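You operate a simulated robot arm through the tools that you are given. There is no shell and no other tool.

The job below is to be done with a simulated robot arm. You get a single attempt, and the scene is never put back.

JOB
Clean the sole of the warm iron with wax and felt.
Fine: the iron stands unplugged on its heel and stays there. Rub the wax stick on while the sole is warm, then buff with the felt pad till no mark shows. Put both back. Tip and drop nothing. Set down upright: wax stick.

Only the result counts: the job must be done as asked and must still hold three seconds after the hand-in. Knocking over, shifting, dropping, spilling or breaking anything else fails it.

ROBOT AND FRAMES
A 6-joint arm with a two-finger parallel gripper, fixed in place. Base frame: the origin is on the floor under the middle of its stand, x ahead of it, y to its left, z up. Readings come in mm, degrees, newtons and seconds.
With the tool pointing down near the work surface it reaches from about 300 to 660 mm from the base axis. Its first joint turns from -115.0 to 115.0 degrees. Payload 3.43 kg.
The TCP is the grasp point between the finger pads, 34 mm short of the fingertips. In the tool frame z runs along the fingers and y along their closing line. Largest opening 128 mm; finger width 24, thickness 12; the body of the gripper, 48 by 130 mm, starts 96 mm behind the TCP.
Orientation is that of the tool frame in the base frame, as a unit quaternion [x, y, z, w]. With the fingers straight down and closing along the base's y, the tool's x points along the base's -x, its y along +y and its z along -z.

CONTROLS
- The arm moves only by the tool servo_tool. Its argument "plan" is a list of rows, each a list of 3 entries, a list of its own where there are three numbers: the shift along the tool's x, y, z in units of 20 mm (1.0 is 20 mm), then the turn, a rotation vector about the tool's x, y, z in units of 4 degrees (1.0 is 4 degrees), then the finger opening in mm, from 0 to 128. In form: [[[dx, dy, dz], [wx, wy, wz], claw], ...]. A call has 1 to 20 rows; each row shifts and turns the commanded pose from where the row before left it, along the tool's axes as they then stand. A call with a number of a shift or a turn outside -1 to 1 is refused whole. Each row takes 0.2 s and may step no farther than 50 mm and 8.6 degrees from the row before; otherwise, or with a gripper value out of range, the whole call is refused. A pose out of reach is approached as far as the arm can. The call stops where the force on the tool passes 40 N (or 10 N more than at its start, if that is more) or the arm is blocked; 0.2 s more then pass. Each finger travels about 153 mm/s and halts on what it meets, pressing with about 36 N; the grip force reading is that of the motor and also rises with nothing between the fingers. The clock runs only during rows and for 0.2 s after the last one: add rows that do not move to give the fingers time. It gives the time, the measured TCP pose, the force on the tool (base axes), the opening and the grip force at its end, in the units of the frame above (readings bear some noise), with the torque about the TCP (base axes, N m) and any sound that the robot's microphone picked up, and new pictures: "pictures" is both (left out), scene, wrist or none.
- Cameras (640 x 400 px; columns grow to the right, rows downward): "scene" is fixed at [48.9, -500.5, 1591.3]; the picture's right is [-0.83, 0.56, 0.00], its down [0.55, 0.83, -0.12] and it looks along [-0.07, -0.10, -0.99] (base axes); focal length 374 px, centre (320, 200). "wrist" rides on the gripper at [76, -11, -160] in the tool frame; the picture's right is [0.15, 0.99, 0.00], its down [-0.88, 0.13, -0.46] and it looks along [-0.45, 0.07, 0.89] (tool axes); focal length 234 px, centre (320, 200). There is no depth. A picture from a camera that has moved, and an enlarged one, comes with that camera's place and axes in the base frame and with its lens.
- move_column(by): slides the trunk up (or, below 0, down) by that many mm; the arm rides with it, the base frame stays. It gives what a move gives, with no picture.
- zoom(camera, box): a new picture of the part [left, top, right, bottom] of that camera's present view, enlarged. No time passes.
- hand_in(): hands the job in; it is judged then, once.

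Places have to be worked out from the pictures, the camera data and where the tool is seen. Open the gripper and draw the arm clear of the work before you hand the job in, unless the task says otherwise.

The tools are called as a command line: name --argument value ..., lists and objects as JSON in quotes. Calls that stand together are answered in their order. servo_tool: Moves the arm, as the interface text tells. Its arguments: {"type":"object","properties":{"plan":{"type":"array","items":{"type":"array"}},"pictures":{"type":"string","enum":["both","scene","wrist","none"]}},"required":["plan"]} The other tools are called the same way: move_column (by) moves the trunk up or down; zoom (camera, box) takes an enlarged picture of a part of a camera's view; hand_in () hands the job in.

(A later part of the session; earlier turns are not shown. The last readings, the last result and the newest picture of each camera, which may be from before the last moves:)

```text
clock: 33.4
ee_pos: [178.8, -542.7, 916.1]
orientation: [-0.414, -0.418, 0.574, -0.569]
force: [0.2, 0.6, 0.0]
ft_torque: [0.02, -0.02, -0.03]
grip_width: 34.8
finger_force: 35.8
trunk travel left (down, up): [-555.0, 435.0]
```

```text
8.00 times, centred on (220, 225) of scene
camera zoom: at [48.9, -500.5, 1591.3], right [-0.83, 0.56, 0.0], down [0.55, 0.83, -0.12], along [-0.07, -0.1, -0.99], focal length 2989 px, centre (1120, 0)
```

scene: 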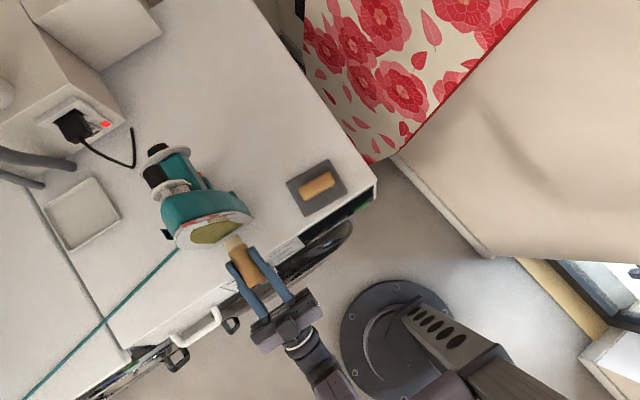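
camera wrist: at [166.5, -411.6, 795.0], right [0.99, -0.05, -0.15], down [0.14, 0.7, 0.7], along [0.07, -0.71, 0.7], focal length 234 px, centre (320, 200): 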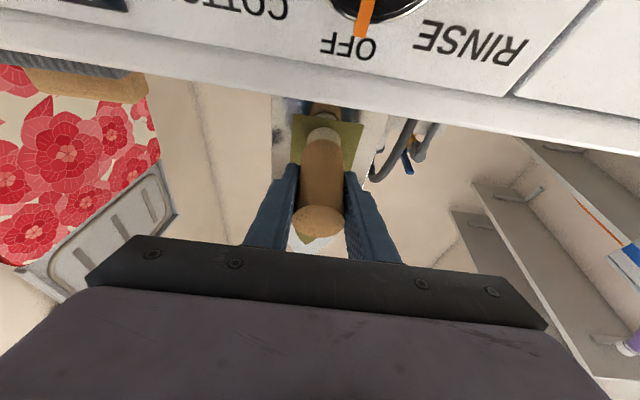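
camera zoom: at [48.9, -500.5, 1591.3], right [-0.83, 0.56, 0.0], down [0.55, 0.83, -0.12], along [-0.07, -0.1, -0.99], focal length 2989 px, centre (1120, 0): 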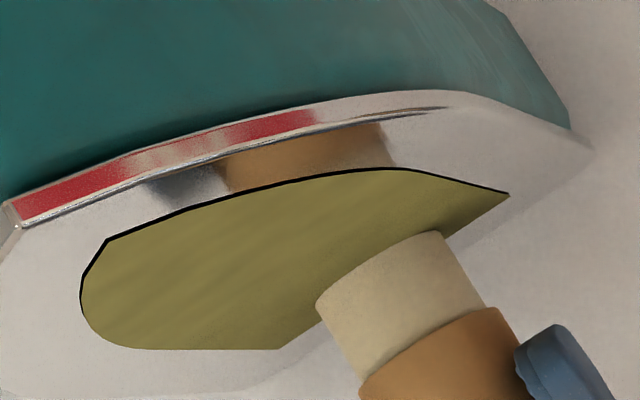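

Reflection now gives about a 2 mm gap, force still at noise. I advance 1.2 mm more.

servo_tool --plan '[[[0.018, 0, 0.057], [0, 0, 0], 28]]' --pictures "none"

zoom --camera "wrist" --box '[270, 80, 380, 160]'

zoom --camera "scene" --box '[190, 200, 250, 250]'

```text
clock: 33.8
ee_pos: [178.9, -544.4, 915.9]
orientation: [-0.414, -0.417, 0.575, -0.569]
force: [-0.3, 3.2, -1.4]
ft_torque: [-0.03, -0.02, -0.04]
grip_width: 35.2
finger_force: 35.8
trunk travel left (down, up): [-555.0, 435.0]
```

```text
5.00 times, centred on (325, 120) of wrist
camera zoom: at [166.7, -415.3, 794.8], right [0.99, -0.05, -0.15], down [0.14, 0.7, 0.7], along [0.07, -0.71, 0.7], focal length 1171 px, centre (295, 600)
```

zoom: 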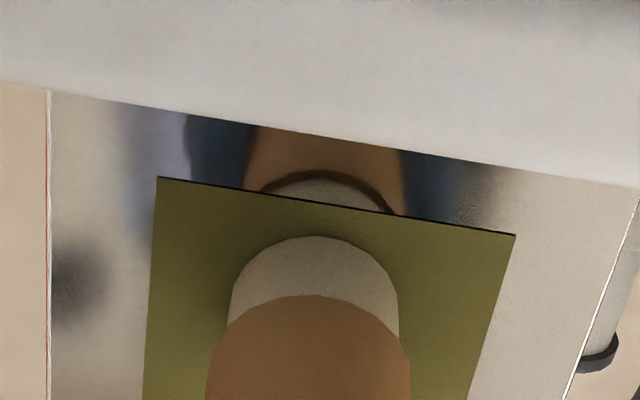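

```text
8.00 times, centred on (220, 225) of scene
camera zoom: at [48.9, -500.5, 1591.3], right [-0.83, 0.56, 0.0], down [0.55, 0.83, -0.12], along [-0.07, -0.1, -0.99], focal length 2989 px, centre (1120, 0)
```

zoom: 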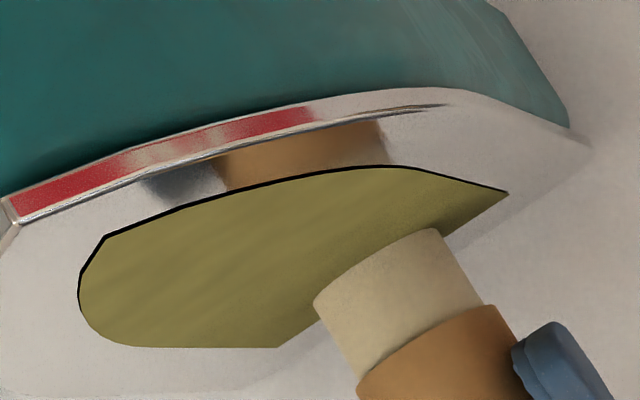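

Contact: force y rose to about 3 N, and the iron barely moved. I ease back half a millimetre and try a short 30 mm upward stroke, watching force and the mark.

servo_tool --plan '[[[-0.008, 0, -0.024], [0, 0, 0], 28], [[-0.238, 0, 0.077], [0, 0, 0], 28], [[-0.238, 0, 0.077], [0, 0, 0], 28], [[-0.238, 0, 0.077], [0, 0, 0], 28], [[-0.238, 0, 0.077], [0, 0, 0], 28], [[-0.238, 0, 0.077], [0, 0, 0], 28], [[-0.238, 0, 0.077], [0, 0, 0], 28]]' --pictures "scene"

zoom --camera "scene" --box '[190, 200, 250, 250]'

zoom --camera "wrist" --box '[260, 50, 390, 160]'

```text
clock: 35.4
ee_pos: [179.1, -544.0, 945.2]
orientation: [-0.415, -0.418, 0.574, -0.569]
force: [-0.8, 0.0, -1.0]
ft_torque: [-0.05, 0.01, -0.03]
grip_width: 34.9
finger_force: 35.9
trunk travel left (down, up): [-555.0, 435.0]
```

scene: 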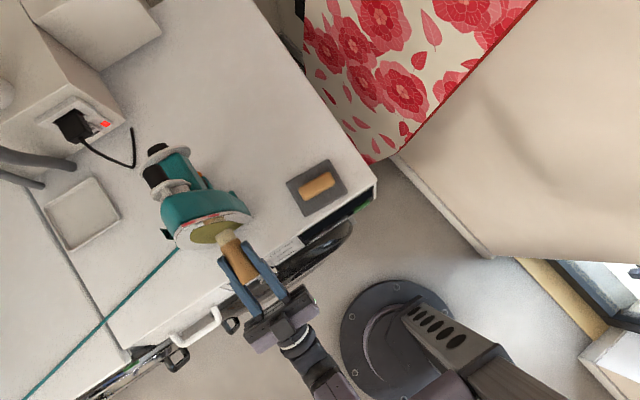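

```text
8.00 times, centred on (220, 225) of scene
camera zoom: at [48.9, -500.5, 1591.3], right [-0.83, 0.56, 0.0], down [0.55, 0.83, -0.12], along [-0.07, -0.1, -0.99], focal length 2989 px, centre (1120, 0)
```

zoom: 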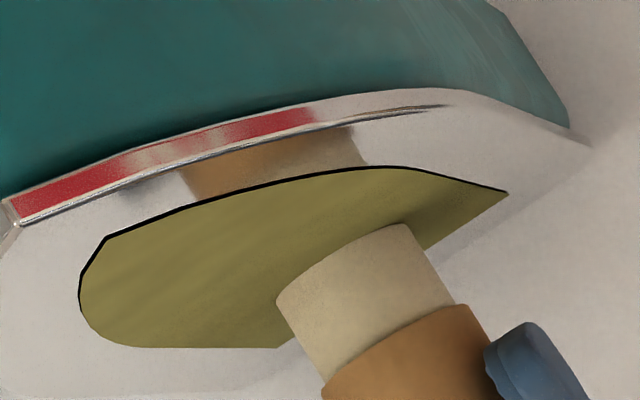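

```text
3.64 times, centred on (325, 105) of wrist
camera zoom: at [166.7, -414.9, 824.8], right [0.99, -0.05, -0.15], down [0.14, 0.7, 0.7], along [0.07, -0.71, 0.7], focal length 852 px, centre (302, 546)
```

zoom: 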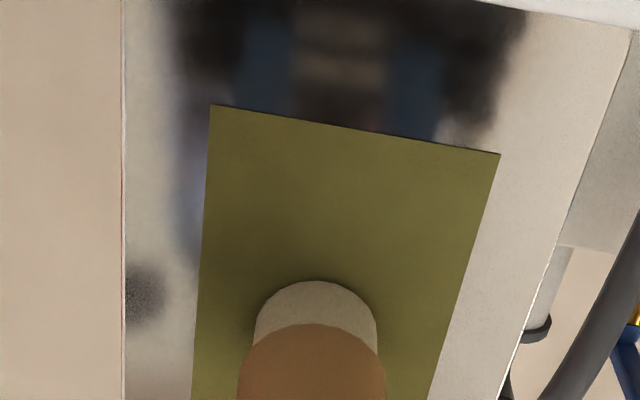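

The force dropped to zero after easing back, so contact was lost and no change shows on the mark yet. I press in again 0.8 mm at this height and read the force.

servo_tool --plan '[[[0.012, 0, 0.038], [0, 0, 0], 28], [[0, 0, 0], [0, 0, 0], 28]]' --pictures "none"

```text
clock: 36.0
ee_pos: [178.5, -543.5, 945.5]
orientation: [-0.415, -0.418, 0.574, -0.569]
force: [-0.5, 2.9, -0.4]
ft_torque: [-0.03, 0.04, -0.01]
grip_width: 34.8
finger_force: 36.5
trunk travel left (down, up): [-555.0, 435.0]
```

About 2.9 N of contact. I stroke upward 20 mm at this depth and look at both the force and the mark.

servo_tool --plan '[[[-0.238, 0, 0.077], [0, 0, 0], 28], [[-0.238, 0, 0.077], [0, 0, 0], 28], [[-0.238, 0, 0.077], [0, 0, 0], 28], [[-0.238, 0, 0.077], [0, 0, 0], 28]]' --pictures "scene"

zoom --camera "scene" --box '[190, 200, 250, 250]'

zoom --camera "wrist" --box '[260, 50, 390, 160]'

```text
clock: 37.0
ee_pos: [179.9, -543.7, 965.0]
orientation: [-0.414, -0.418, 0.574, -0.569]
force: [0.0, 1.3, -0.1]
ft_torque: [0.0, 0.01, 0.01]
grip_width: 34.8
finger_force: 35.7
trunk travel left (down, up): [-555.0, 435.0]
```

scene: 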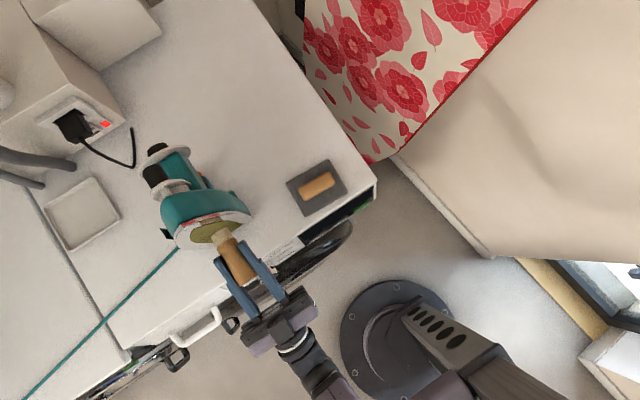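

```text
8.00 times, centred on (220, 225) of scene
camera zoom: at [48.9, -500.5, 1591.3], right [-0.83, 0.56, 0.0], down [0.55, 0.83, -0.12], along [-0.07, -0.1, -0.99], focal length 2989 px, centre (1120, 0)
```

zoom: 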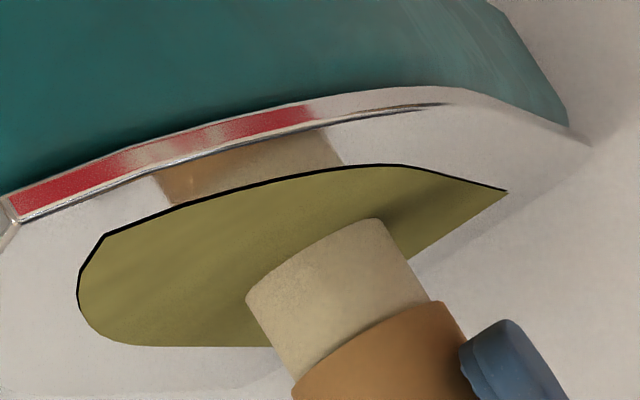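

```text
3.64 times, centred on (325, 105) of wrist
camera zoom: at [167.1, -415.5, 845.2], right [0.99, -0.05, -0.15], down [0.14, 0.7, 0.7], along [0.07, -0.71, 0.7], focal length 852 px, centre (302, 546)
```

zoom: 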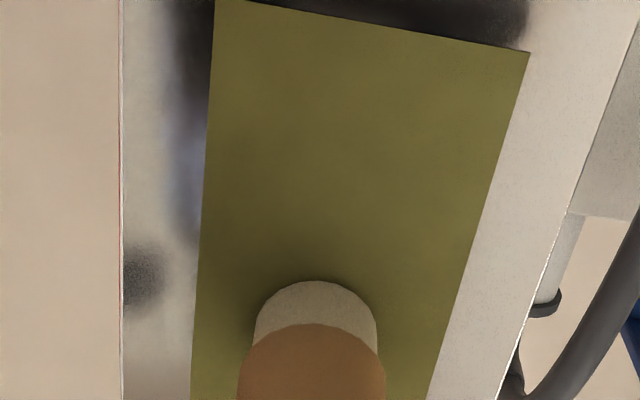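

No trace shows yet, but contact is light (1.3 N); the wax film may simply be faint. I keep stroking up the centre column with a slight extra press and keep checking the force.

servo_tool --plan '[[[-0.23, 0, 0.096], [0, 0, 0], 28], [[-0.235, 0, 0.086], [0, 0, 0], 28], [[-0.235, 0, 0.086], [0, 0, 0], 28], [[-0.235, 0, 0.086], [0, 0, 0], 28]]' --pictures "none"

zoom --camera "scene" --box '[190, 200, 250, 250]'

```text
clock: 38.0
ee_pos: [180.4, -546.0, 985.6]
orientation: [-0.415, -0.418, 0.574, -0.569]
force: [-0.7, 2.1, -0.6]
ft_torque: [0.0, -0.01, -0.01]
grip_width: 34.5
finger_force: 36.2
trunk travel left (down, up): [-555.0, 435.0]
```

```text
8.00 times, centred on (220, 225) of scene
camera zoom: at [48.9, -500.5, 1591.3], right [-0.83, 0.56, 0.0], down [0.55, 0.83, -0.12], along [-0.07, -0.1, -0.99], focal length 2989 px, centre (1120, 0)
```

zoom: 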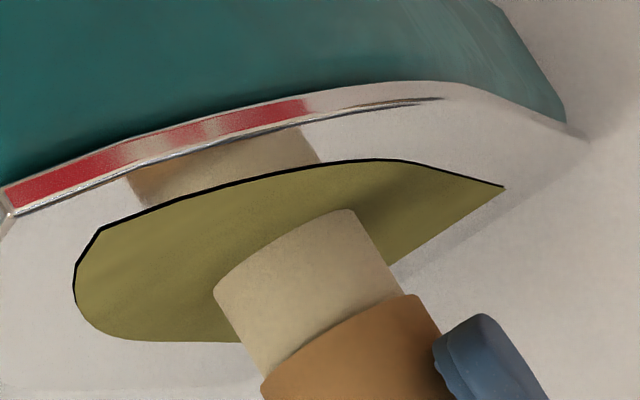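

The scene zoom shows the iron has slid back by about 2 mm, so its friction is only 2–3 N: I must press lighter. I back off 0.3 mm and continue the stroke upward at constant depth.

servo_tool --plan '[[[-0.243, 0, 0.062], [0, 0, 0], 28], [[-0.238, 0, 0.0768], [0, 0, 0], 28], [[-0.238, 0, 0.0768], [0, 0, 0], 28], [[-0.238, 0, 0.0768], [0, 0, 0], 28], [[-0.238, 0, 0.0768], [0, 0, 0], 28]]' --pictures "none"

zoom --camera "scene" --box '[190, 200, 250, 250]'

zoom --camera "wrist" --box '[240, 0, 400, 160]'

```text
clock: 39.2
ee_pos: [180.0, -542.9, 1011.3]
orientation: [-0.415, -0.418, 0.574, -0.569]
force: [0.3, 0.1, -0.9]
ft_torque: [-0.02, 0.0, 0.0]
grip_width: 34.6
finger_force: 36.4
trunk travel left (down, up): [-555.0, 435.0]
```

```text
8.00 times, centred on (220, 225) of scene
camera zoom: at [48.9, -500.5, 1591.3], right [-0.83, 0.56, 0.0], down [0.55, 0.83, -0.12], along [-0.07, -0.1, -0.99], focal length 2989 px, centre (1120, 0)
```

zoom: 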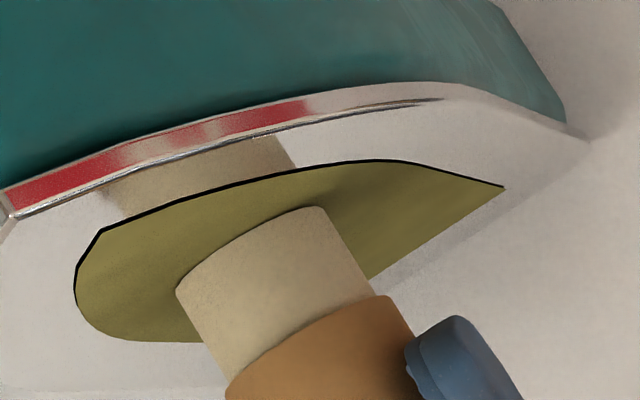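

```text
2.50 times, centred on (320, 80) of wrist
camera zoom: at [167.2, -415.9, 890.6], right [0.99, -0.05, -0.15], down [0.14, 0.7, 0.7], along [0.07, -0.71, 0.7], focal length 585 px, centre (320, 500)
```

zoom: 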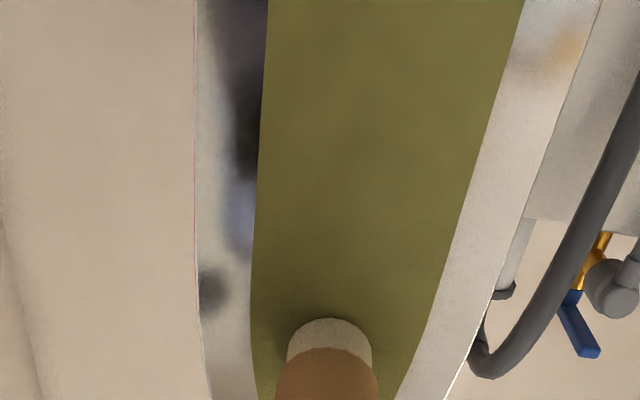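

Contact is lost here at z 1011 (force about 0), and the iron hasn't moved further. I nudge in 0.5 mm to find the touch point at this height, to learn the sole's lean.

servo_tool --plan '[[[0.0077, 0, 0.0238], [0, 0, 0], 28], [[0, 0, 0], [0, 0, 0], 28]]' --pictures "none"

```text
clock: 39.8
ee_pos: [180.6, -543.9, 1010.5]
orientation: [-0.413, -0.418, 0.574, -0.57]
force: [0.1, -0.5, -0.6]
ft_torque: [0.0, -0.01, -0.02]
grip_width: 34.5
finger_force: 35.8
trunk travel left (down, up): [-555.0, 435.0]
```

No contact yet; another 0.5 mm.

servo_tool --plan '[[[0.0077, 0, 0.0238], [0, 0, 0], 28], [[0, 0, 0], [0, 0, 0], 28]]' --pictures "none"

zoom --camera "scene" --box '[190, 200, 250, 250]'

```text
clock: 40.4
ee_pos: [180.0, -545.8, 1010.9]
orientation: [-0.414, -0.418, 0.574, -0.569]
force: [0.5, 0.7, -0.7]
ft_torque: [0.0, 0.0, 0.0]
grip_width: 34.6
finger_force: 36.1
trunk travel left (down, up): [-555.0, 435.0]
```

```text
8.00 times, centred on (220, 225) of scene
camera zoom: at [48.9, -500.5, 1591.3], right [-0.83, 0.56, 0.0], down [0.55, 0.83, -0.12], along [-0.07, -0.1, -0.99], focal length 2989 px, centre (1120, 0)
```

zoom: 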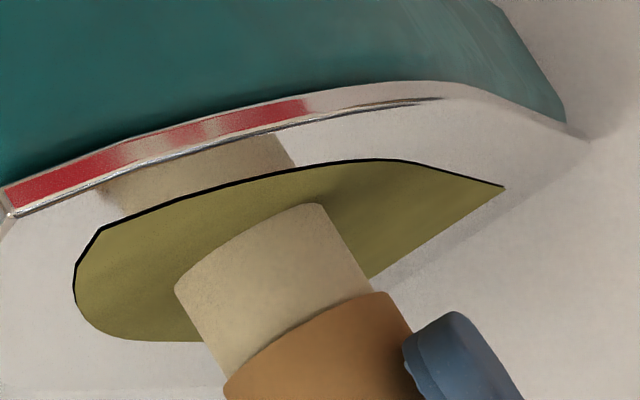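

Force 0.7 N is within noise; iron unmoved. One more 0.4 mm step.

servo_tool --plan '[[[0.006, 0, 0.019], [0, 0, 0], 28], [[0, 0, 0], [0, 0, 0], 28]]' --pictures "none"

zoom --camera "scene" --box '[190, 200, 250, 250]'

```text
clock: 41.0
ee_pos: [180.8, -545.1, 1009.8]
orientation: [-0.414, -0.418, 0.574, -0.569]
force: [0.1, 2.8, -1.4]
ft_torque: [-0.03, 0.03, 0.01]
grip_width: 34.6
finger_force: 36.2
trunk travel left (down, up): [-555.0, 435.0]
```

```text
8.00 times, centred on (220, 225) of scene
camera zoom: at [48.9, -500.5, 1591.3], right [-0.83, 0.56, 0.0], down [0.55, 0.83, -0.12], along [-0.07, -0.1, -0.99], focal length 2989 px, centre (1120, 0)
```

zoom: 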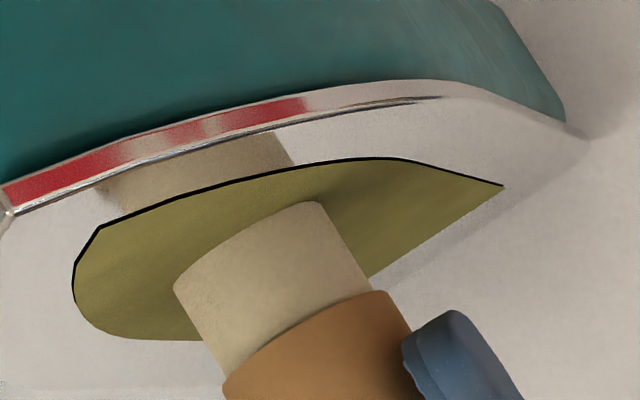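

At z 1010 contact force is 2.8 N, which means the sole leans back about 2–2.5° (0.04 mm/mm), matching the stick's angle. I ease off 0.5 mm and stroke up to the tip of the mark following that slope.

servo_tool --plan '[[[-0.0077, 0, -0.0238], [0, 0, 0], 28], [[-0.3528, 0, 0.1291], [0, 0, 0], 28], [[-0.3528, 0, 0.1291], [0, 0, 0], 28], [[-0.3528, 0, 0.1291], [0, 0, 0], 28]]' --pictures "none"

servo_tool --plan '[[[-0.3528, 0, 0.1291], [0, 0, 0], 28], [[-0.3528, 0, 0.1291], [0, 0, 0], 28], [[-0.3528, 0, 0.1291], [0, 0, 0], 28]]'

zoom --camera "scene" --box '[190, 200, 250, 250]'

zoom --camera "wrist" --box '[240, 0, 400, 160]'

```text
clock: 42.0
ee_pos: [180.2, -546.4, 1034.2]
orientation: [-0.415, -0.418, 0.574, -0.569]
force: [0.7, 2.8, -1.0]
ft_torque: [0.07, -0.02, -0.01]
grip_width: 34.9
finger_force: 36.0
trunk travel left (down, up): [-555.0, 435.0]
```

```text
clock: 42.8
ee_pos: [178.4, -547.0, 1056.5]
orientation: [-0.414, -0.418, 0.574, -0.57]
force: [0.5, 1.7, -1.1]
ft_torque: [0.0, 0.01, 0.01]
grip_width: 34.9
finger_force: 36.1
trunk travel left (down, up): [-555.0, 435.0]
camera wrist: at [167.9, -418.3, 936.3], right [0.99, -0.05, -0.15], down [0.14, 0.7, 0.7], along [0.07, -0.71, 0.7], focal length 234 px, centre (320, 200)
```

scene: 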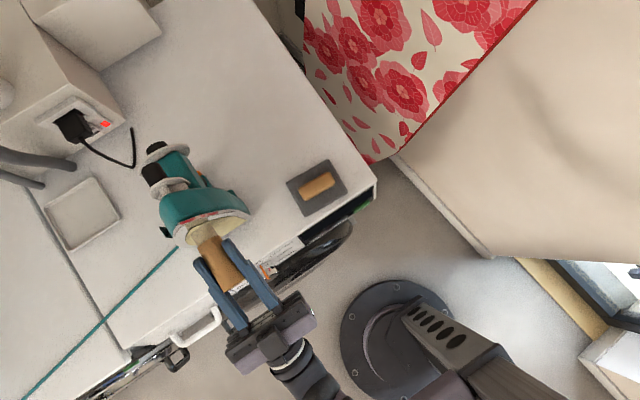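
wrist: 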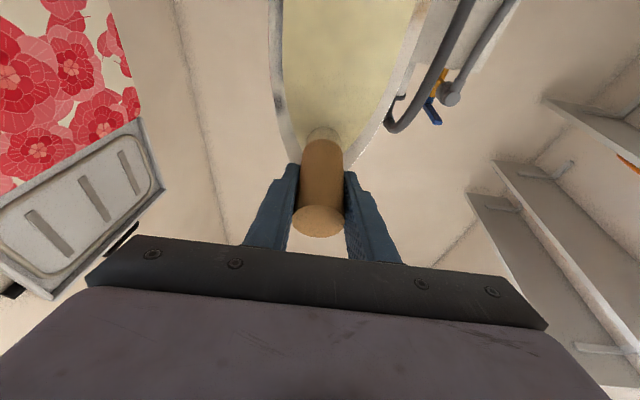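

```text
8.00 times, centred on (220, 225) of scene
camera zoom: at [48.9, -500.5, 1591.3], right [-0.83, 0.56, 0.0], down [0.55, 0.83, -0.12], along [-0.07, -0.1, -0.99], focal length 2989 px, centre (1120, 0)
```

zoom: 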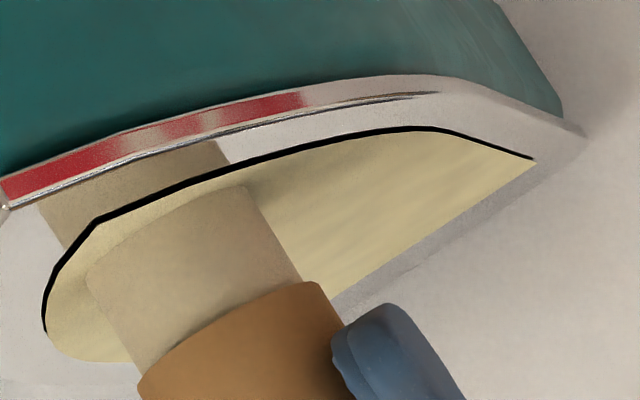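

```text
2.50 times, centred on (320, 80) of wrist
camera zoom: at [167.9, -418.3, 936.3], right [0.99, -0.05, -0.15], down [0.14, 0.7, 0.7], along [0.07, -0.71, 0.7], focal length 585 px, centre (320, 500)
```

zoom: 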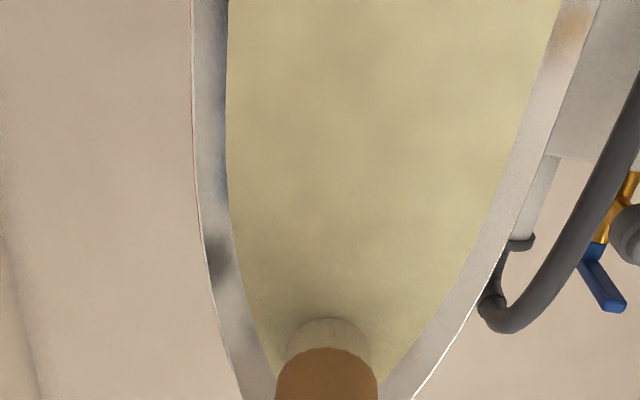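

The whole mark has turned to a pale wax film, so the waxing worked; the iron is only a few mm back from its start. I withdraw straight back 40 mm and check the iron stands still.

servo_tool --plan '[[[-0.077, 0, -0.238], [0, 0, 0], 28], [[-0.23, 0, -0.715], [0, 0, 0], 28], [[-0.307, 0, -0.953], [0, 0, 0], 28]]'

zoom --camera "scene" --box '[140, 170, 270, 260]'

zoom --camera "scene" --box '[190, 200, 250, 250]'

zoom --camera "wrist" --box '[220, 0, 440, 200]'

```text
clock: 43.6
ee_pos: [182.1, -507.0, 1056.3]
orientation: [-0.414, -0.419, 0.573, -0.57]
force: [-0.8, -0.1, -0.9]
ft_torque: [0.02, 0.0, 0.01]
grip_width: 34.7
finger_force: 36.0
trunk travel left (down, up): [-555.0, 435.0]
camera wrist: at [168.0, -378.1, 935.8], right [0.99, -0.05, -0.15], down [0.14, 0.7, 0.7], along [0.07, -0.71, 0.7], focal length 234 px, centre (320, 200)
```

scene: 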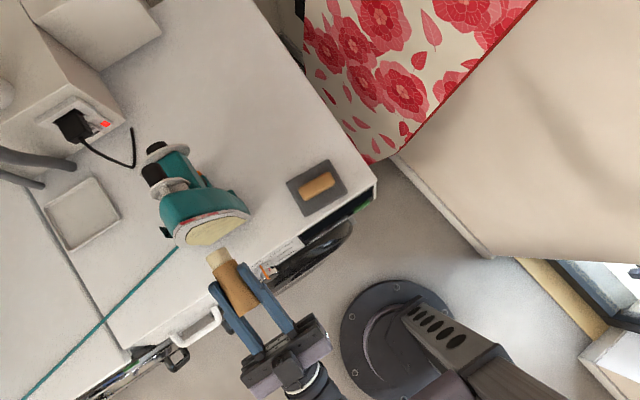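
wrist: 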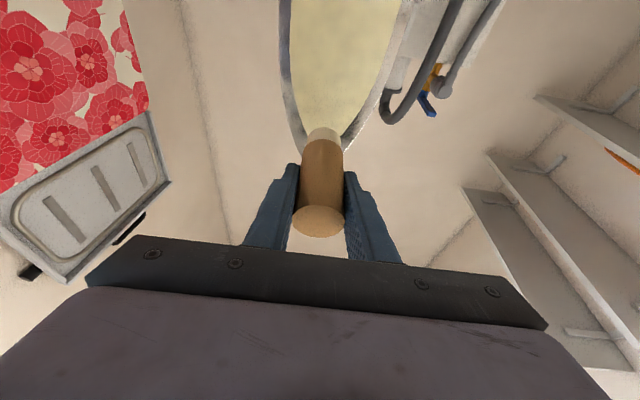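

```text
4.44 times, centred on (205, 215) of scene
camera zoom: at [48.9, -500.5, 1591.3], right [-0.83, 0.56, 0.0], down [0.55, 0.83, -0.12], along [-0.07, -0.1, -0.99], focal length 1660 px, centre (831, 133)
```

zoom: 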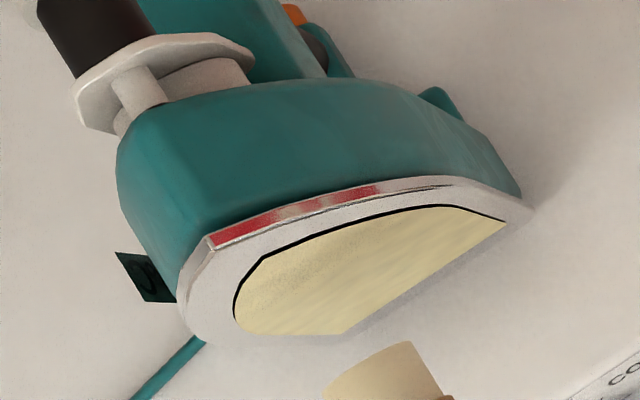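

```text
8.00 times, centred on (220, 225) of scene
camera zoom: at [48.9, -500.5, 1591.3], right [-0.83, 0.56, 0.0], down [0.55, 0.83, -0.12], along [-0.07, -0.1, -0.99], focal length 2989 px, centre (1120, 0)
```

zoom: 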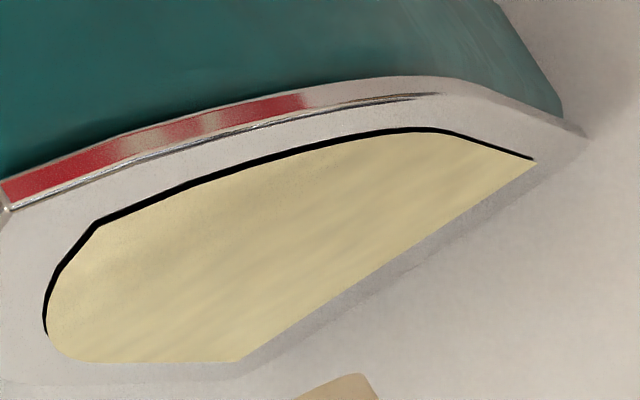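

```text
2.00 times, centred on (330, 100) of wrist
camera zoom: at [168.0, -378.1, 935.8], right [0.99, -0.05, -0.15], down [0.14, 0.7, 0.7], along [0.07, -0.71, 0.7], focal length 468 px, centre (300, 400)
```

zoom: 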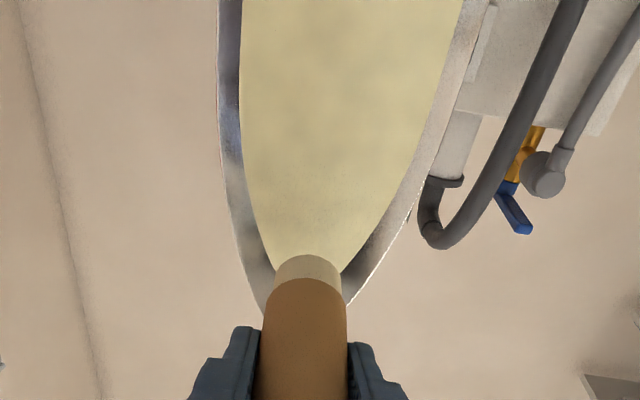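

The film covers the mark fully and the iron stands steady, about 3.5 mm back from its start. Now I bring the stick back: tilt the tool down again while sliding right, away from the iron.

servo_tool --plan '[[[0, 0.36, 0], [0, 1, 0], 28], [[0, 0.36, 0], [0, 1, 0], 28], [[0, 0.36, 0], [0, 1, 0], 28], [[0, 0.36, 0], [0, 1, 0], 28], [[0, 0.36, 0], [0, 1, 0], 28], [[0, 0.36, 0], [0, 1, 0], 28], [[0, 0.36, 0], [0, 1, 0], 28], [[0, 0.36, 0], [0, 1, 0], 28], [[0, 0.36, 0], [0, 1, 0], 28], [[0, 0.36, 0], [0, 1, 0], 28], [[0, 0.36, 0], [0, 1, 0], 28], [[0, 0.36, 0], [0, 1, 0], 28], [[0, 0.36, 0], [0, 1, 0], 28], [[0, 0.36, 0], [0, 1, 0], 28], [[0, 0.36, 0], [0, 1, 0], 28], [[0, 0.36, 0], [0, 1, 0], 28], [[0, 0.36, 0], [0, 1, 0], 28], [[0, 0.36, 0], [0, 1, 0], 28], [[0, 0, 0], [0, 1, 0], 28], [[0, 0, 0], [0, 1, 0], 28]]'

```text
clock: 47.8
ee_pos: [306.8, -496.5, 1045.5]
orientation: [0.687, 0.687, -0.172, 0.166]
force: [0.0, 0.6, -0.8]
ft_torque: [-0.02, -0.03, -0.03]
grip_width: 34.6
finger_force: 36.1
out of reach, approached as far as the arm can: row 20
trunk travel left (down, up): [-555.0, 435.0]
camera wrist: at [294.9, -356.2, 1151.4], right [0.99, 0.13, -0.08], down [0.14, -0.57, 0.81], along [0.06, -0.81, -0.58], focal length 234 px, centre (320, 200)
```

scene: 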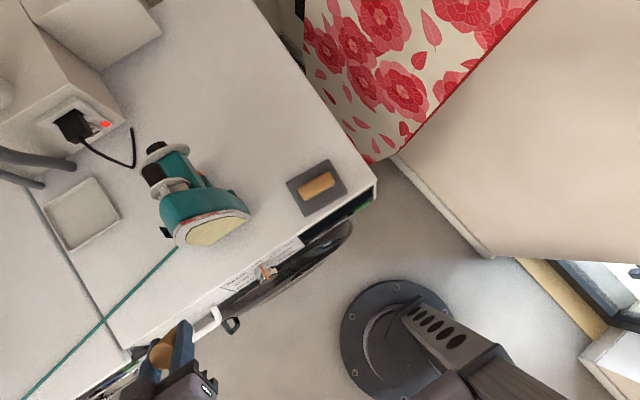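
wrist: 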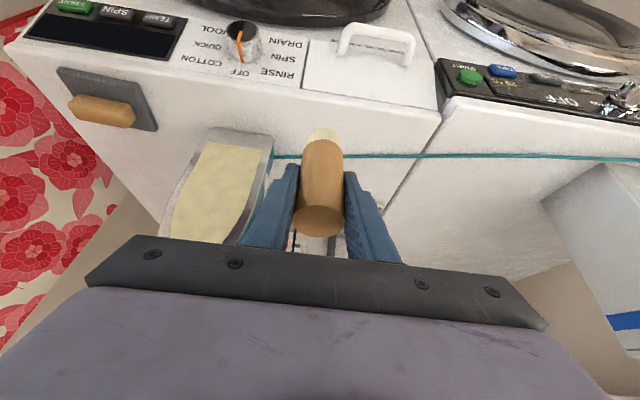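

The tool is tilted nearly back (28°) and clear. I raise the trunk in two stages, lowering the arm in between, to return to the posture in which I picked the stick.

move_column --by 160

servo_tool --plan '[[[0.454, 0, 0.891], [0, 0, 0], 28], [[0.454, 0, 0.891], [0, 0, 0], 28], [[0.454, 0, 0.891], [0, 0, 0], 28], [[0.454, 0, 0.891], [0, 0, 0], 28], [[0.454, 0, 0.891], [0, 0, 0], 28], [[0.454, 0, 0.891], [0, 0, 0], 28], [[0.454, 0, 0.891], [0, 0, 0], 28]]' --pictures "none"

move_column --by 160

```text
clock: 49.6
ee_pos: [305.2, -497.5, 1205.2]
orientation: [0.687, 0.686, -0.174, 0.167]
force: [-0.1, 0.2, -0.2]
ft_torque: [0.05, 0.01, 0.0]
grip_width: 34.8
finger_force: 35.6
trunk travel left (down, up): [-715.0, 275.0]
```

```text
clock: 51.2
ee_pos: [304.6, -499.0, 1065.1]
orientation: [0.686, 0.686, -0.173, 0.168]
force: [0.8, 0.3, -0.1]
ft_torque: [-0.02, 0.0, -0.04]
grip_width: 35.1
finger_force: 36.2
trunk travel left (down, up): [-715.0, 275.0]
```

```text
clock: 53.0
ee_pos: [304.4, -499.2, 1223.1]
orientation: [0.687, 0.686, -0.173, 0.167]
force: [-0.7, 0.0, -0.3]
ft_torque: [-0.04, 0.01, 0.02]
grip_width: 34.8
finger_force: 35.9
trunk travel left (down, up): [-875.0, 115.0]
```

Trunk is back at its starting height, tool at (304, -499, 1223) with 28° tilt. I restore the 20° tilt, yaw back toward the stick's place and descend to about z 992.

servo_tool --plan '[[[0, 0, 0], [0, 0.96, 0], 28], [[0, 0, 0], [0, 0.96, 0], 28], [[0.33, 0, 0.905], [-0.345, 0, -0.948], 28], [[0.33, 0, 0.905], [-0.345, 0, -0.948], 28], [[0.33, 0, 0.905], [-0.345, 0, -0.948], 28], [[0.33, 0, 0.905], [-0.345, 0, -0.948], 28], [[0.33, 0, 0.905], [-0.345, 0, -0.948], 28], [[0.33, 0, 0.905], [-0.345, 0, -0.948], 28], [[0.33, 0, 0.905], [-0.345, 0, -0.948], 28], [[0.33, 0, 0.905], [-0.345, 0, -0.948], 28], [[0.33, 0, 0.905], [0, 0, 0], 28], [[0.33, 0, 0.905], [0, 0, 0], 28], [[0.33, 0, 0.905], [0, 0, 0], 28], [[0.33, 0, 0.905], [0, 0, 0], 28]]'

```text
clock: 56.0
ee_pos: [302.6, -500.8, 993.2]
orientation: [0.476, 0.862, -0.087, 0.149]
force: [-0.2, 1.5, -0.3]
ft_torque: [-0.02, 0.03, 0.01]
grip_width: 34.5
finger_force: 35.5
trunk travel left (down, up): [-875.0, 115.0]
camera wrist: at [225.9, -399.9, 1118.4], right [0.76, 0.64, -0.06], down [0.47, -0.5, 0.73], along [0.44, -0.58, -0.68], focal length 234 px, centre (320, 200)
```

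scene: 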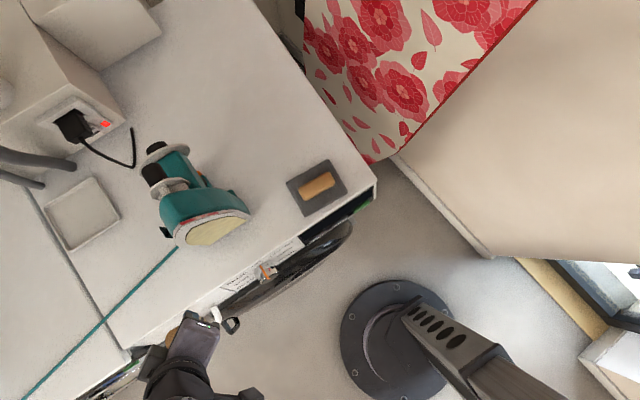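
wrist: 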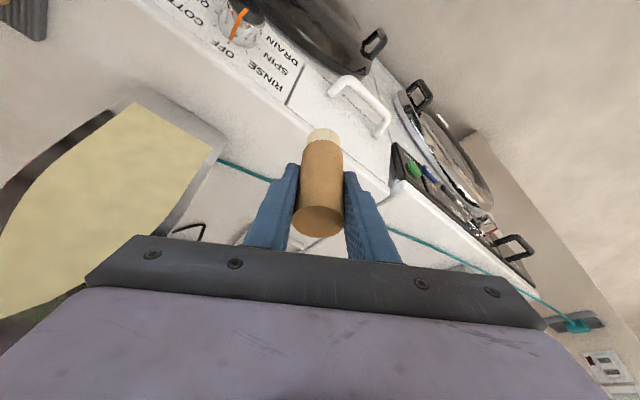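

The orientation is within half a degree of the pick-up pose. I correct that small roll and move out over the stick's original spot at the same height.

servo_tool --plan '[[[-0.924, 0.058, 0.336], [-0.12, 0, 0], 28], [[-0.924, 0.058, 0.336], [0, 0, 0], 28], [[-0.924, 0.058, 0.336], [0, 0, 0], 28], [[-0.924, 0.058, 0.336], [0, 0, 0], 28], [[-0.924, 0.058, 0.336], [0, 0, 0], 28], [[0, 0, 0], [0, 0, 0], 28]]'

zoom --camera "wrist" --box '[200, 90, 440, 240]'

```text
clock: 57.4
ee_pos: [359.9, -579.5, 994.3]
orientation: [0.476, 0.863, -0.083, 0.151]
force: [0.4, -0.6, -0.7]
ft_torque: [-0.01, -0.05, 0.01]
grip_width: 34.6
finger_force: 35.9
trunk travel left (down, up): [-875.0, 115.0]
camera wrist: at [282.8, -479.4, 1119.0], right [0.76, 0.64, -0.05], down [0.47, -0.5, 0.73], along [0.44, -0.58, -0.68], focal length 234 px, centre (320, 200)
```

scene: 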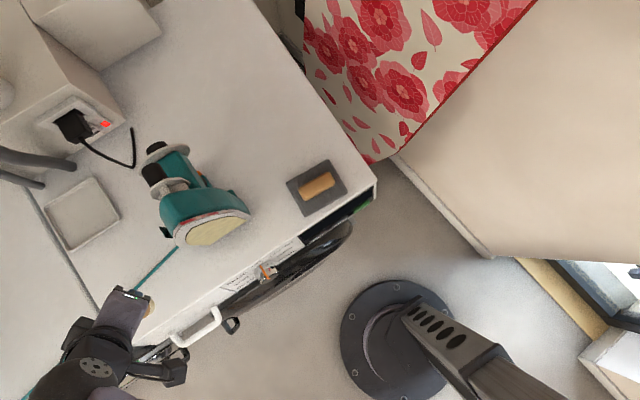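
wrist: 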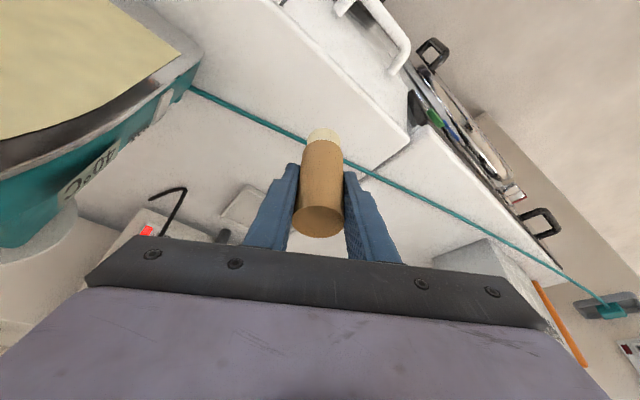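

```text
2.67 times, centred on (320, 165) of wrist
camera zoom: at [282.8, -479.4, 1119.0], right [0.76, 0.64, -0.05], down [0.47, -0.5, 0.73], along [0.44, -0.58, -0.68], focal length 624 px, centre (320, 293)
```

zoom: 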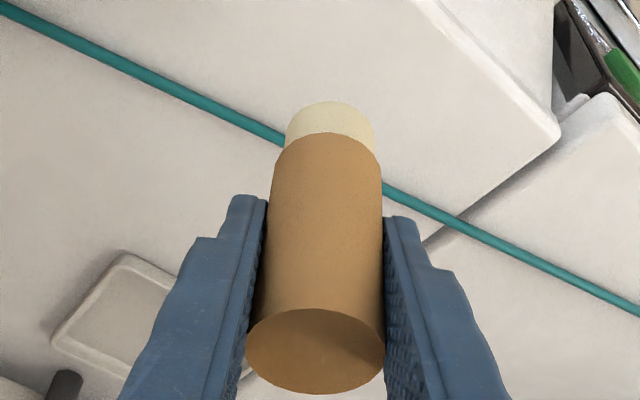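

The stick sits in the grip just as at pick-up, and it is over its old spot within about 2 mm. I descend 74 mm with a small correction, stopping just above the surface.

servo_tool --plan '[[[0.299, -0.0125, 0.876], [0, 0, 0], 28], [[0.299, -0.0125, 0.876], [0, 0, 0], 28], [[0.299, -0.0125, 0.876], [0, 0, 0], 28], [[0.299, -0.0125, 0.876], [0, 0, 0], 28], [[0, 0, 0], [0, 0, 0], 28]]' --pictures "wrist"

zoom --camera "wrist" --box '[200, 90, 440, 240]'

```text
clock: 58.6
ee_pos: [359.1, -581.7, 918.4]
orientation: [0.475, 0.863, -0.083, 0.151]
force: [1.3, 0.2, -0.4]
ft_torque: [0.01, -0.01, 0.01]
grip_width: 34.7
finger_force: 36.2
trunk travel left (down, up): [-875.0, 115.0]
camera wrist: at [282.7, -481.1, 1044.4], right [0.76, 0.64, -0.05], down [0.47, -0.5, 0.73], along [0.44, -0.58, -0.68], focal length 234 px, centre (320, 200)
```

wrist: 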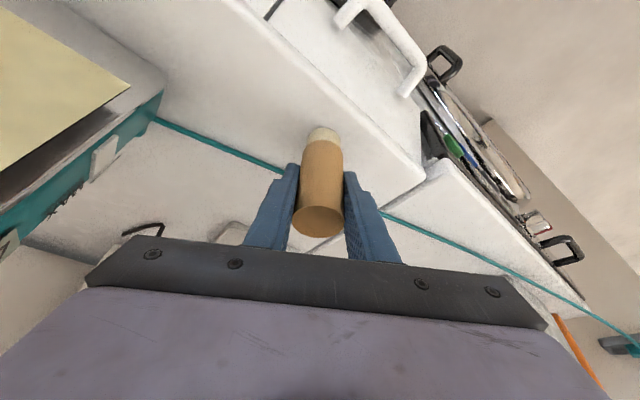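

```text
2.67 times, centred on (320, 165) of wrist
camera zoom: at [282.7, -481.1, 1044.4], right [0.76, 0.64, -0.05], down [0.47, -0.5, 0.73], along [0.44, -0.58, -0.68], focal length 624 px, centre (320, 293)
```

zoom: 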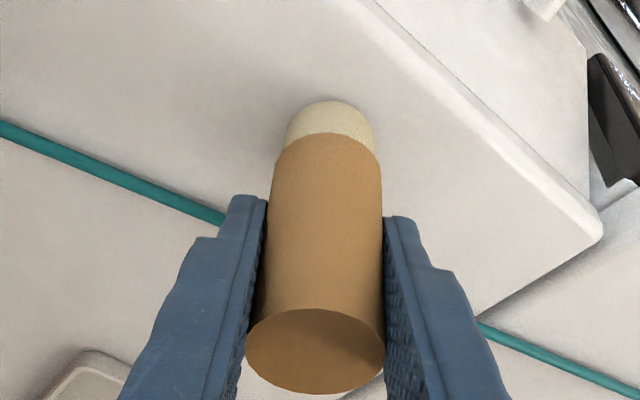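

About 5–6 mm remain. I descend 4 mm and then feel for the surface.

servo_tool --plan '[[[0.034, 0, 0.094], [0, 0, 0], 28], [[0.034, 0, 0.094], [0, 0, 0], 28]]' --pictures "none"

servo_tool --plan '[[[0.0171, 0, 0.047], [0, 0, 0], 28]]' --pictures "none"

```text
clock: 59.2
ee_pos: [359.7, -580.4, 915.6]
orientation: [0.475, 0.863, -0.084, 0.151]
force: [0.4, 1.5, 4.4]
ft_torque: [0.03, -0.02, -0.01]
grip_width: 34.7
finger_force: 36.4
trunk travel left (down, up): [-875.0, 115.0]
```

```text
clock: 59.6
ee_pos: [360.0, -580.9, 917.1]
orientation: [0.475, 0.862, -0.085, 0.153]
force: [0.7, 1.5, 7.6]
ft_torque: [0.06, -0.05, 0.0]
grip_width: 34.6
finger_force: 36.0
trunk travel left (down, up): [-875.0, 115.0]
```

The stick's foot is on the surface (z force +7.6 N). I relieve most of that by lifting 0.8 mm, then open slowly.

servo_tool --plan '[[[-0.0137, 0, -0.0376], [0, 0, 0], 28], [[0, 0, 0], [0, 0, 0], 35], [[0, 0, 0], [0, 0, 0], 37], [[0, 0, 0], [0, 0, 0], 42], [[0, 0, 0], [0, 0, 0], 52], [[0, 0, 0], [0, 0, 0], 66], [[0, 0, 0], [0, 0, 0], 76], [[0, 0, 0], [0, 0, 0], 76]]'

zoom --camera "wrist" --box '[200, 90, 440, 240]'

```text
clock: 61.4
ee_pos: [360.7, -581.8, 916.8]
orientation: [0.476, 0.862, -0.083, 0.153]
force: [-0.1, -0.3, 0.2]
ft_torque: [0.01, 0.01, 0.0]
grip_width: 75.9
finger_force: 0.0
trunk travel left (down, up): [-875.0, 115.0]
camera wrist: at [282.7, -481.5, 1040.6], right [0.76, 0.64, -0.05], down [0.47, -0.5, 0.73], along [0.44, -0.58, -0.68], focal length 234 px, centre (320, 200)
```

scene: 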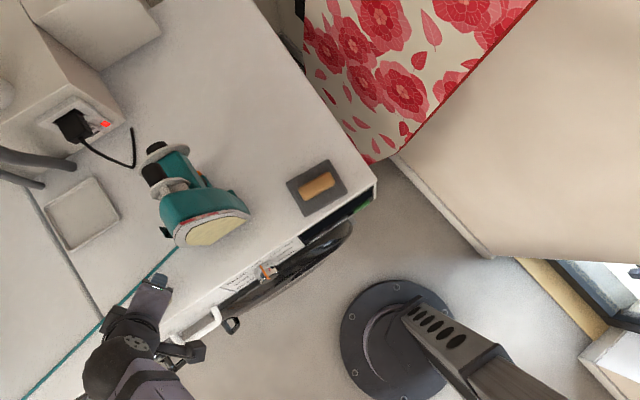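
wrist: 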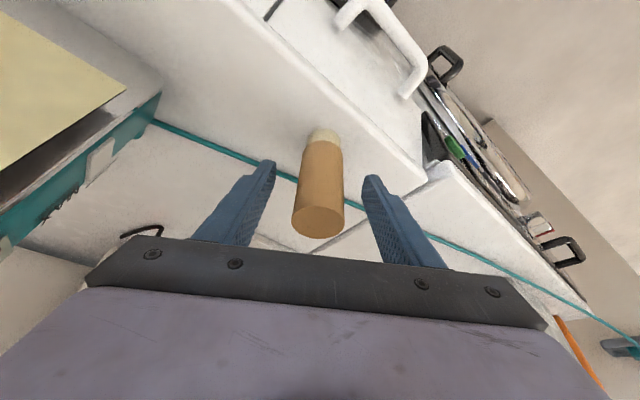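

```text
2.67 times, centred on (320, 165) of wrist
camera zoom: at [282.7, -481.5, 1040.6], right [0.76, 0.64, -0.05], down [0.47, -0.5, 0.73], along [0.44, -0.58, -0.68], focal length 624 px, centre (320, 293)
```

zoom: 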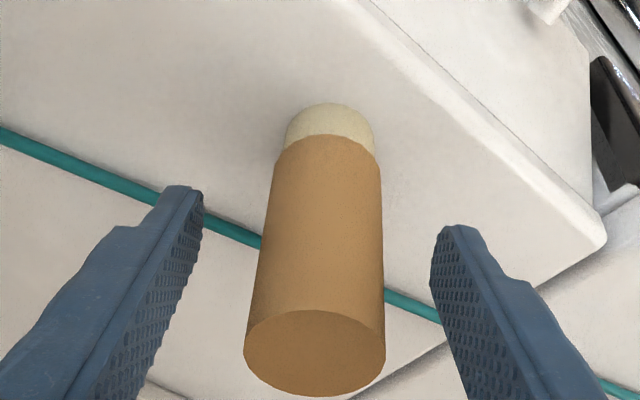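

The stick stands upright on its old spot, fingers clear on both sides. I lift straight up 100 mm, pull back well away from the iron, and level the tool.

servo_tool --plan '[[[-0.171, 0, -0.47], [0, 0, 0], 76], [[-0.342, 0, -0.94], [0, 0, 0], 76], [[-0.342, 0, -0.94], [0, 0, 0], 76], [[-0.342, 0, -0.94], [0, 0, 0], 76], [[-0.342, 0, -0.94], [0, 0, 0], 76], [[-0.342, 0, -0.94], [0, 0, 0], 76], [[0.94, 0, -0.342], [0, 0, 0], 76], [[0.94, 0, -0.342], [0, 0, 0], 76], [[0.94, 0, -0.342], [0, 0, 0], 76], [[0.94, 0, -0.342], [0, 0, 0], 76], [[0.94, 0, -0.342], [0, 0, 0], 76], [[0.94, 0, -0.342], [0, 0, 0], 76], [[0.94, 0, -0.342], [0, 0, 0], 76], [[0.94, 0, -0.342], [0, 0, 0], 76], [[0, 0, 0], [0, 1, 0], 76], [[0, 0, 0], [0, 1, 0], 76], [[0, 0, 0], [0, 1, 0], 76], [[0, 0, 0], [0, 1, 0], 76], [[0, 0, 0], [0, 1, 0], 76]]'

zoom --camera "scene" --box '[100, 220, 260, 340]'

```text
clock: 65.4
ee_pos: [275.2, -446.2, 1024.3]
orientation: [0.484, 0.875, 0.0, -0.001]
force: [0.4, -0.2, 0.6]
ft_torque: [0.04, -0.05, -0.01]
grip_width: 76.2
finger_force: 0.0
trunk travel left (down, up): [-875.0, 115.0]
camera wrist: at [224.7, -388.9, 1185.5], right [0.76, 0.65, 0.0], down [0.58, -0.68, 0.45], along [0.29, -0.34, -0.89], focal length 234 px, centre (320, 200)
```

scene: 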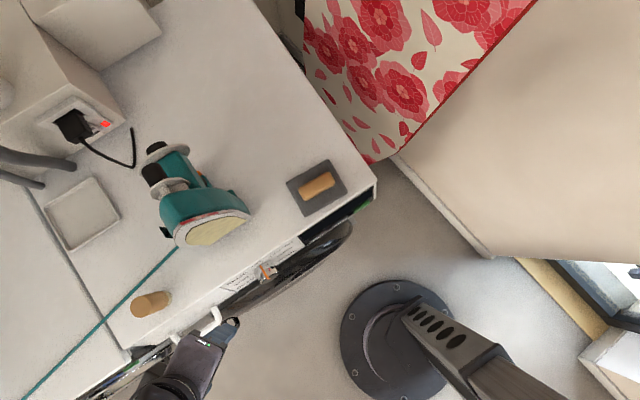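
wrist: 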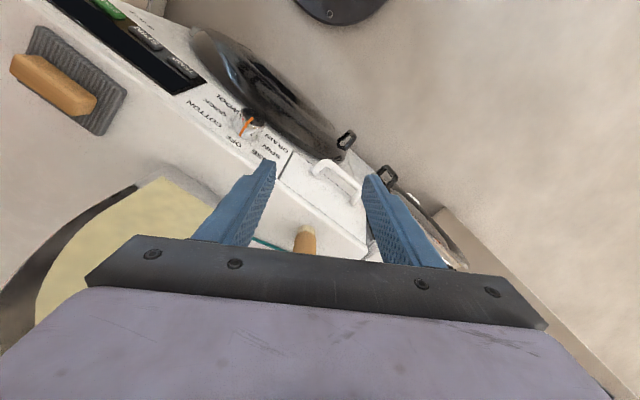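

```text
3.33 times, centred on (180, 280) of scene
camera zoom: at [48.9, -500.5, 1591.3], right [-0.83, 0.56, 0.0], down [0.55, 0.83, -0.12], along [-0.07, -0.1, -0.99], focal length 1245 px, centre (787, -67)
```

zoom: 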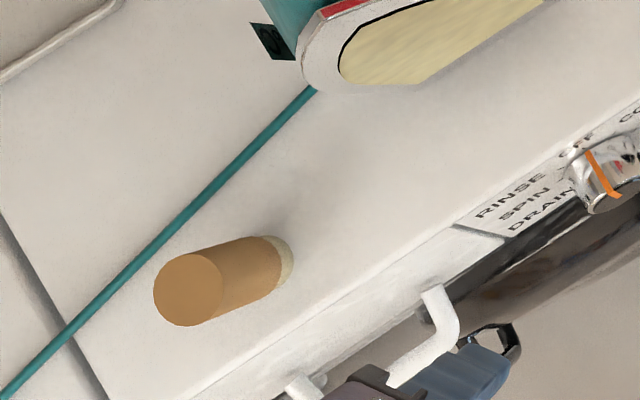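

The wax stick is back upright where it stood. Next I yaw the tool to close along y and travel left, in front of the iron, toward the felt pad.

servo_tool --plan '[[[0.505, -0.808, 0], [0, 0, -0.967], 76], [[0.558, -0.772, 0], [0, 0, -0.967], 76], [[0.609, -0.733, 0], [0, 0, -0.967], 76], [[0.658, -0.69, 0], [0, 0, -0.967], 76], [[0.702, -0.644, 0], [0, 0, -0.967], 76], [[0.743, -0.596, 0], [0, 0, -0.967], 76], [[0.782, -0.544, 0], [0, 0, -0.967], 76], [[0.818, -0.49, 0], [0, 0, -0.967], 76], [[0.848, -0.435, 0], [0, 0, -0.967], 76], [[0.876, -0.375, 0], [0, 0, -0.967], 76], [[0.9, -0.314, 0], [0, 0, -0.967], 76], [[0.919, -0.254, 0], [0, 0, -0.967], 76], [[0.934, -0.192, 0], [0, 0, -0.967], 76], [[0.944, -0.128, 0], [0, 0, -0.967], 76], [[0.951, -0.065, 0], [0, 0, -0.967], 76]]'

```text
clock: 68.6
ee_pos: [-12.1, -447.4, 1025.7]
orientation: [-0.003, 1.0, 0.001, -0.001]
force: [0.6, 0.1, 0.5]
ft_torque: [-0.01, 0.02, 0.01]
grip_width: 75.8
finger_force: 0.1
trunk travel left (down, up): [-875.0, 115.0]
camera wrist: at [-88.3, -459.7, 1186.6], right [-0.15, 0.99, 0.0], down [0.88, 0.14, 0.45], along [0.45, 0.07, -0.89], focal length 234 px, centre (320, 200)
```

scene: 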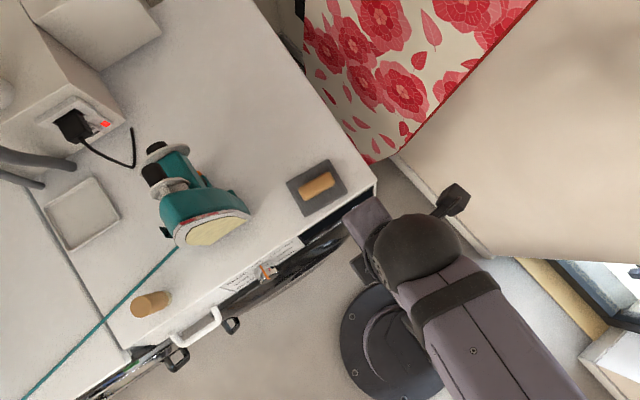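
wrist: 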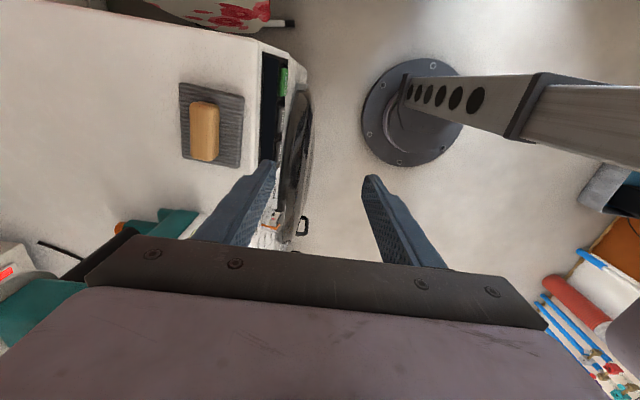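

The tool is at (-12, -447, 1026), closing along y, with the felt pad in the wrist view. I zoom in to measure its grip and thickness.

zoom --camera "wrist" --box '[150, 60, 280, 190]'

zoom --camera "scene" --box '[275, 150, 355, 225]'

```text
3.08 times, centred on (215, 125) of wrist
camera zoom: at [-88.3, -459.7, 1186.6], right [-0.15, 0.99, 0.0], down [0.88, 0.14, 0.45], along [0.45, 0.07, -0.89], focal length 720 px, centre (643, 431)
```

zoom: 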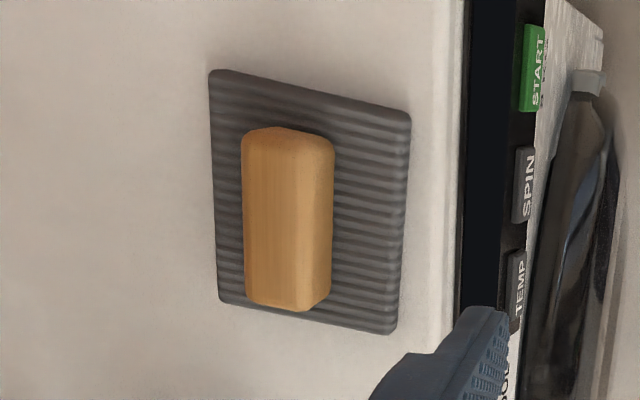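

```text
5.33 times, centred on (315, 188) of scene
camera zoom: at [48.9, -500.5, 1591.3], right [-0.83, 0.56, 0.0], down [0.55, 0.83, -0.12], along [-0.07, -0.1, -0.99], focal length 1992 px, centre (347, 267)
```

zoom: 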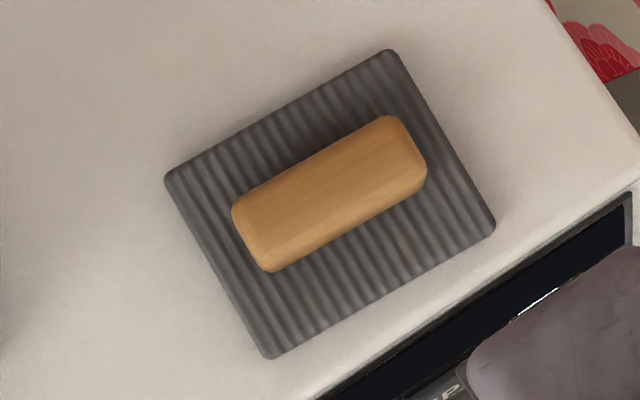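

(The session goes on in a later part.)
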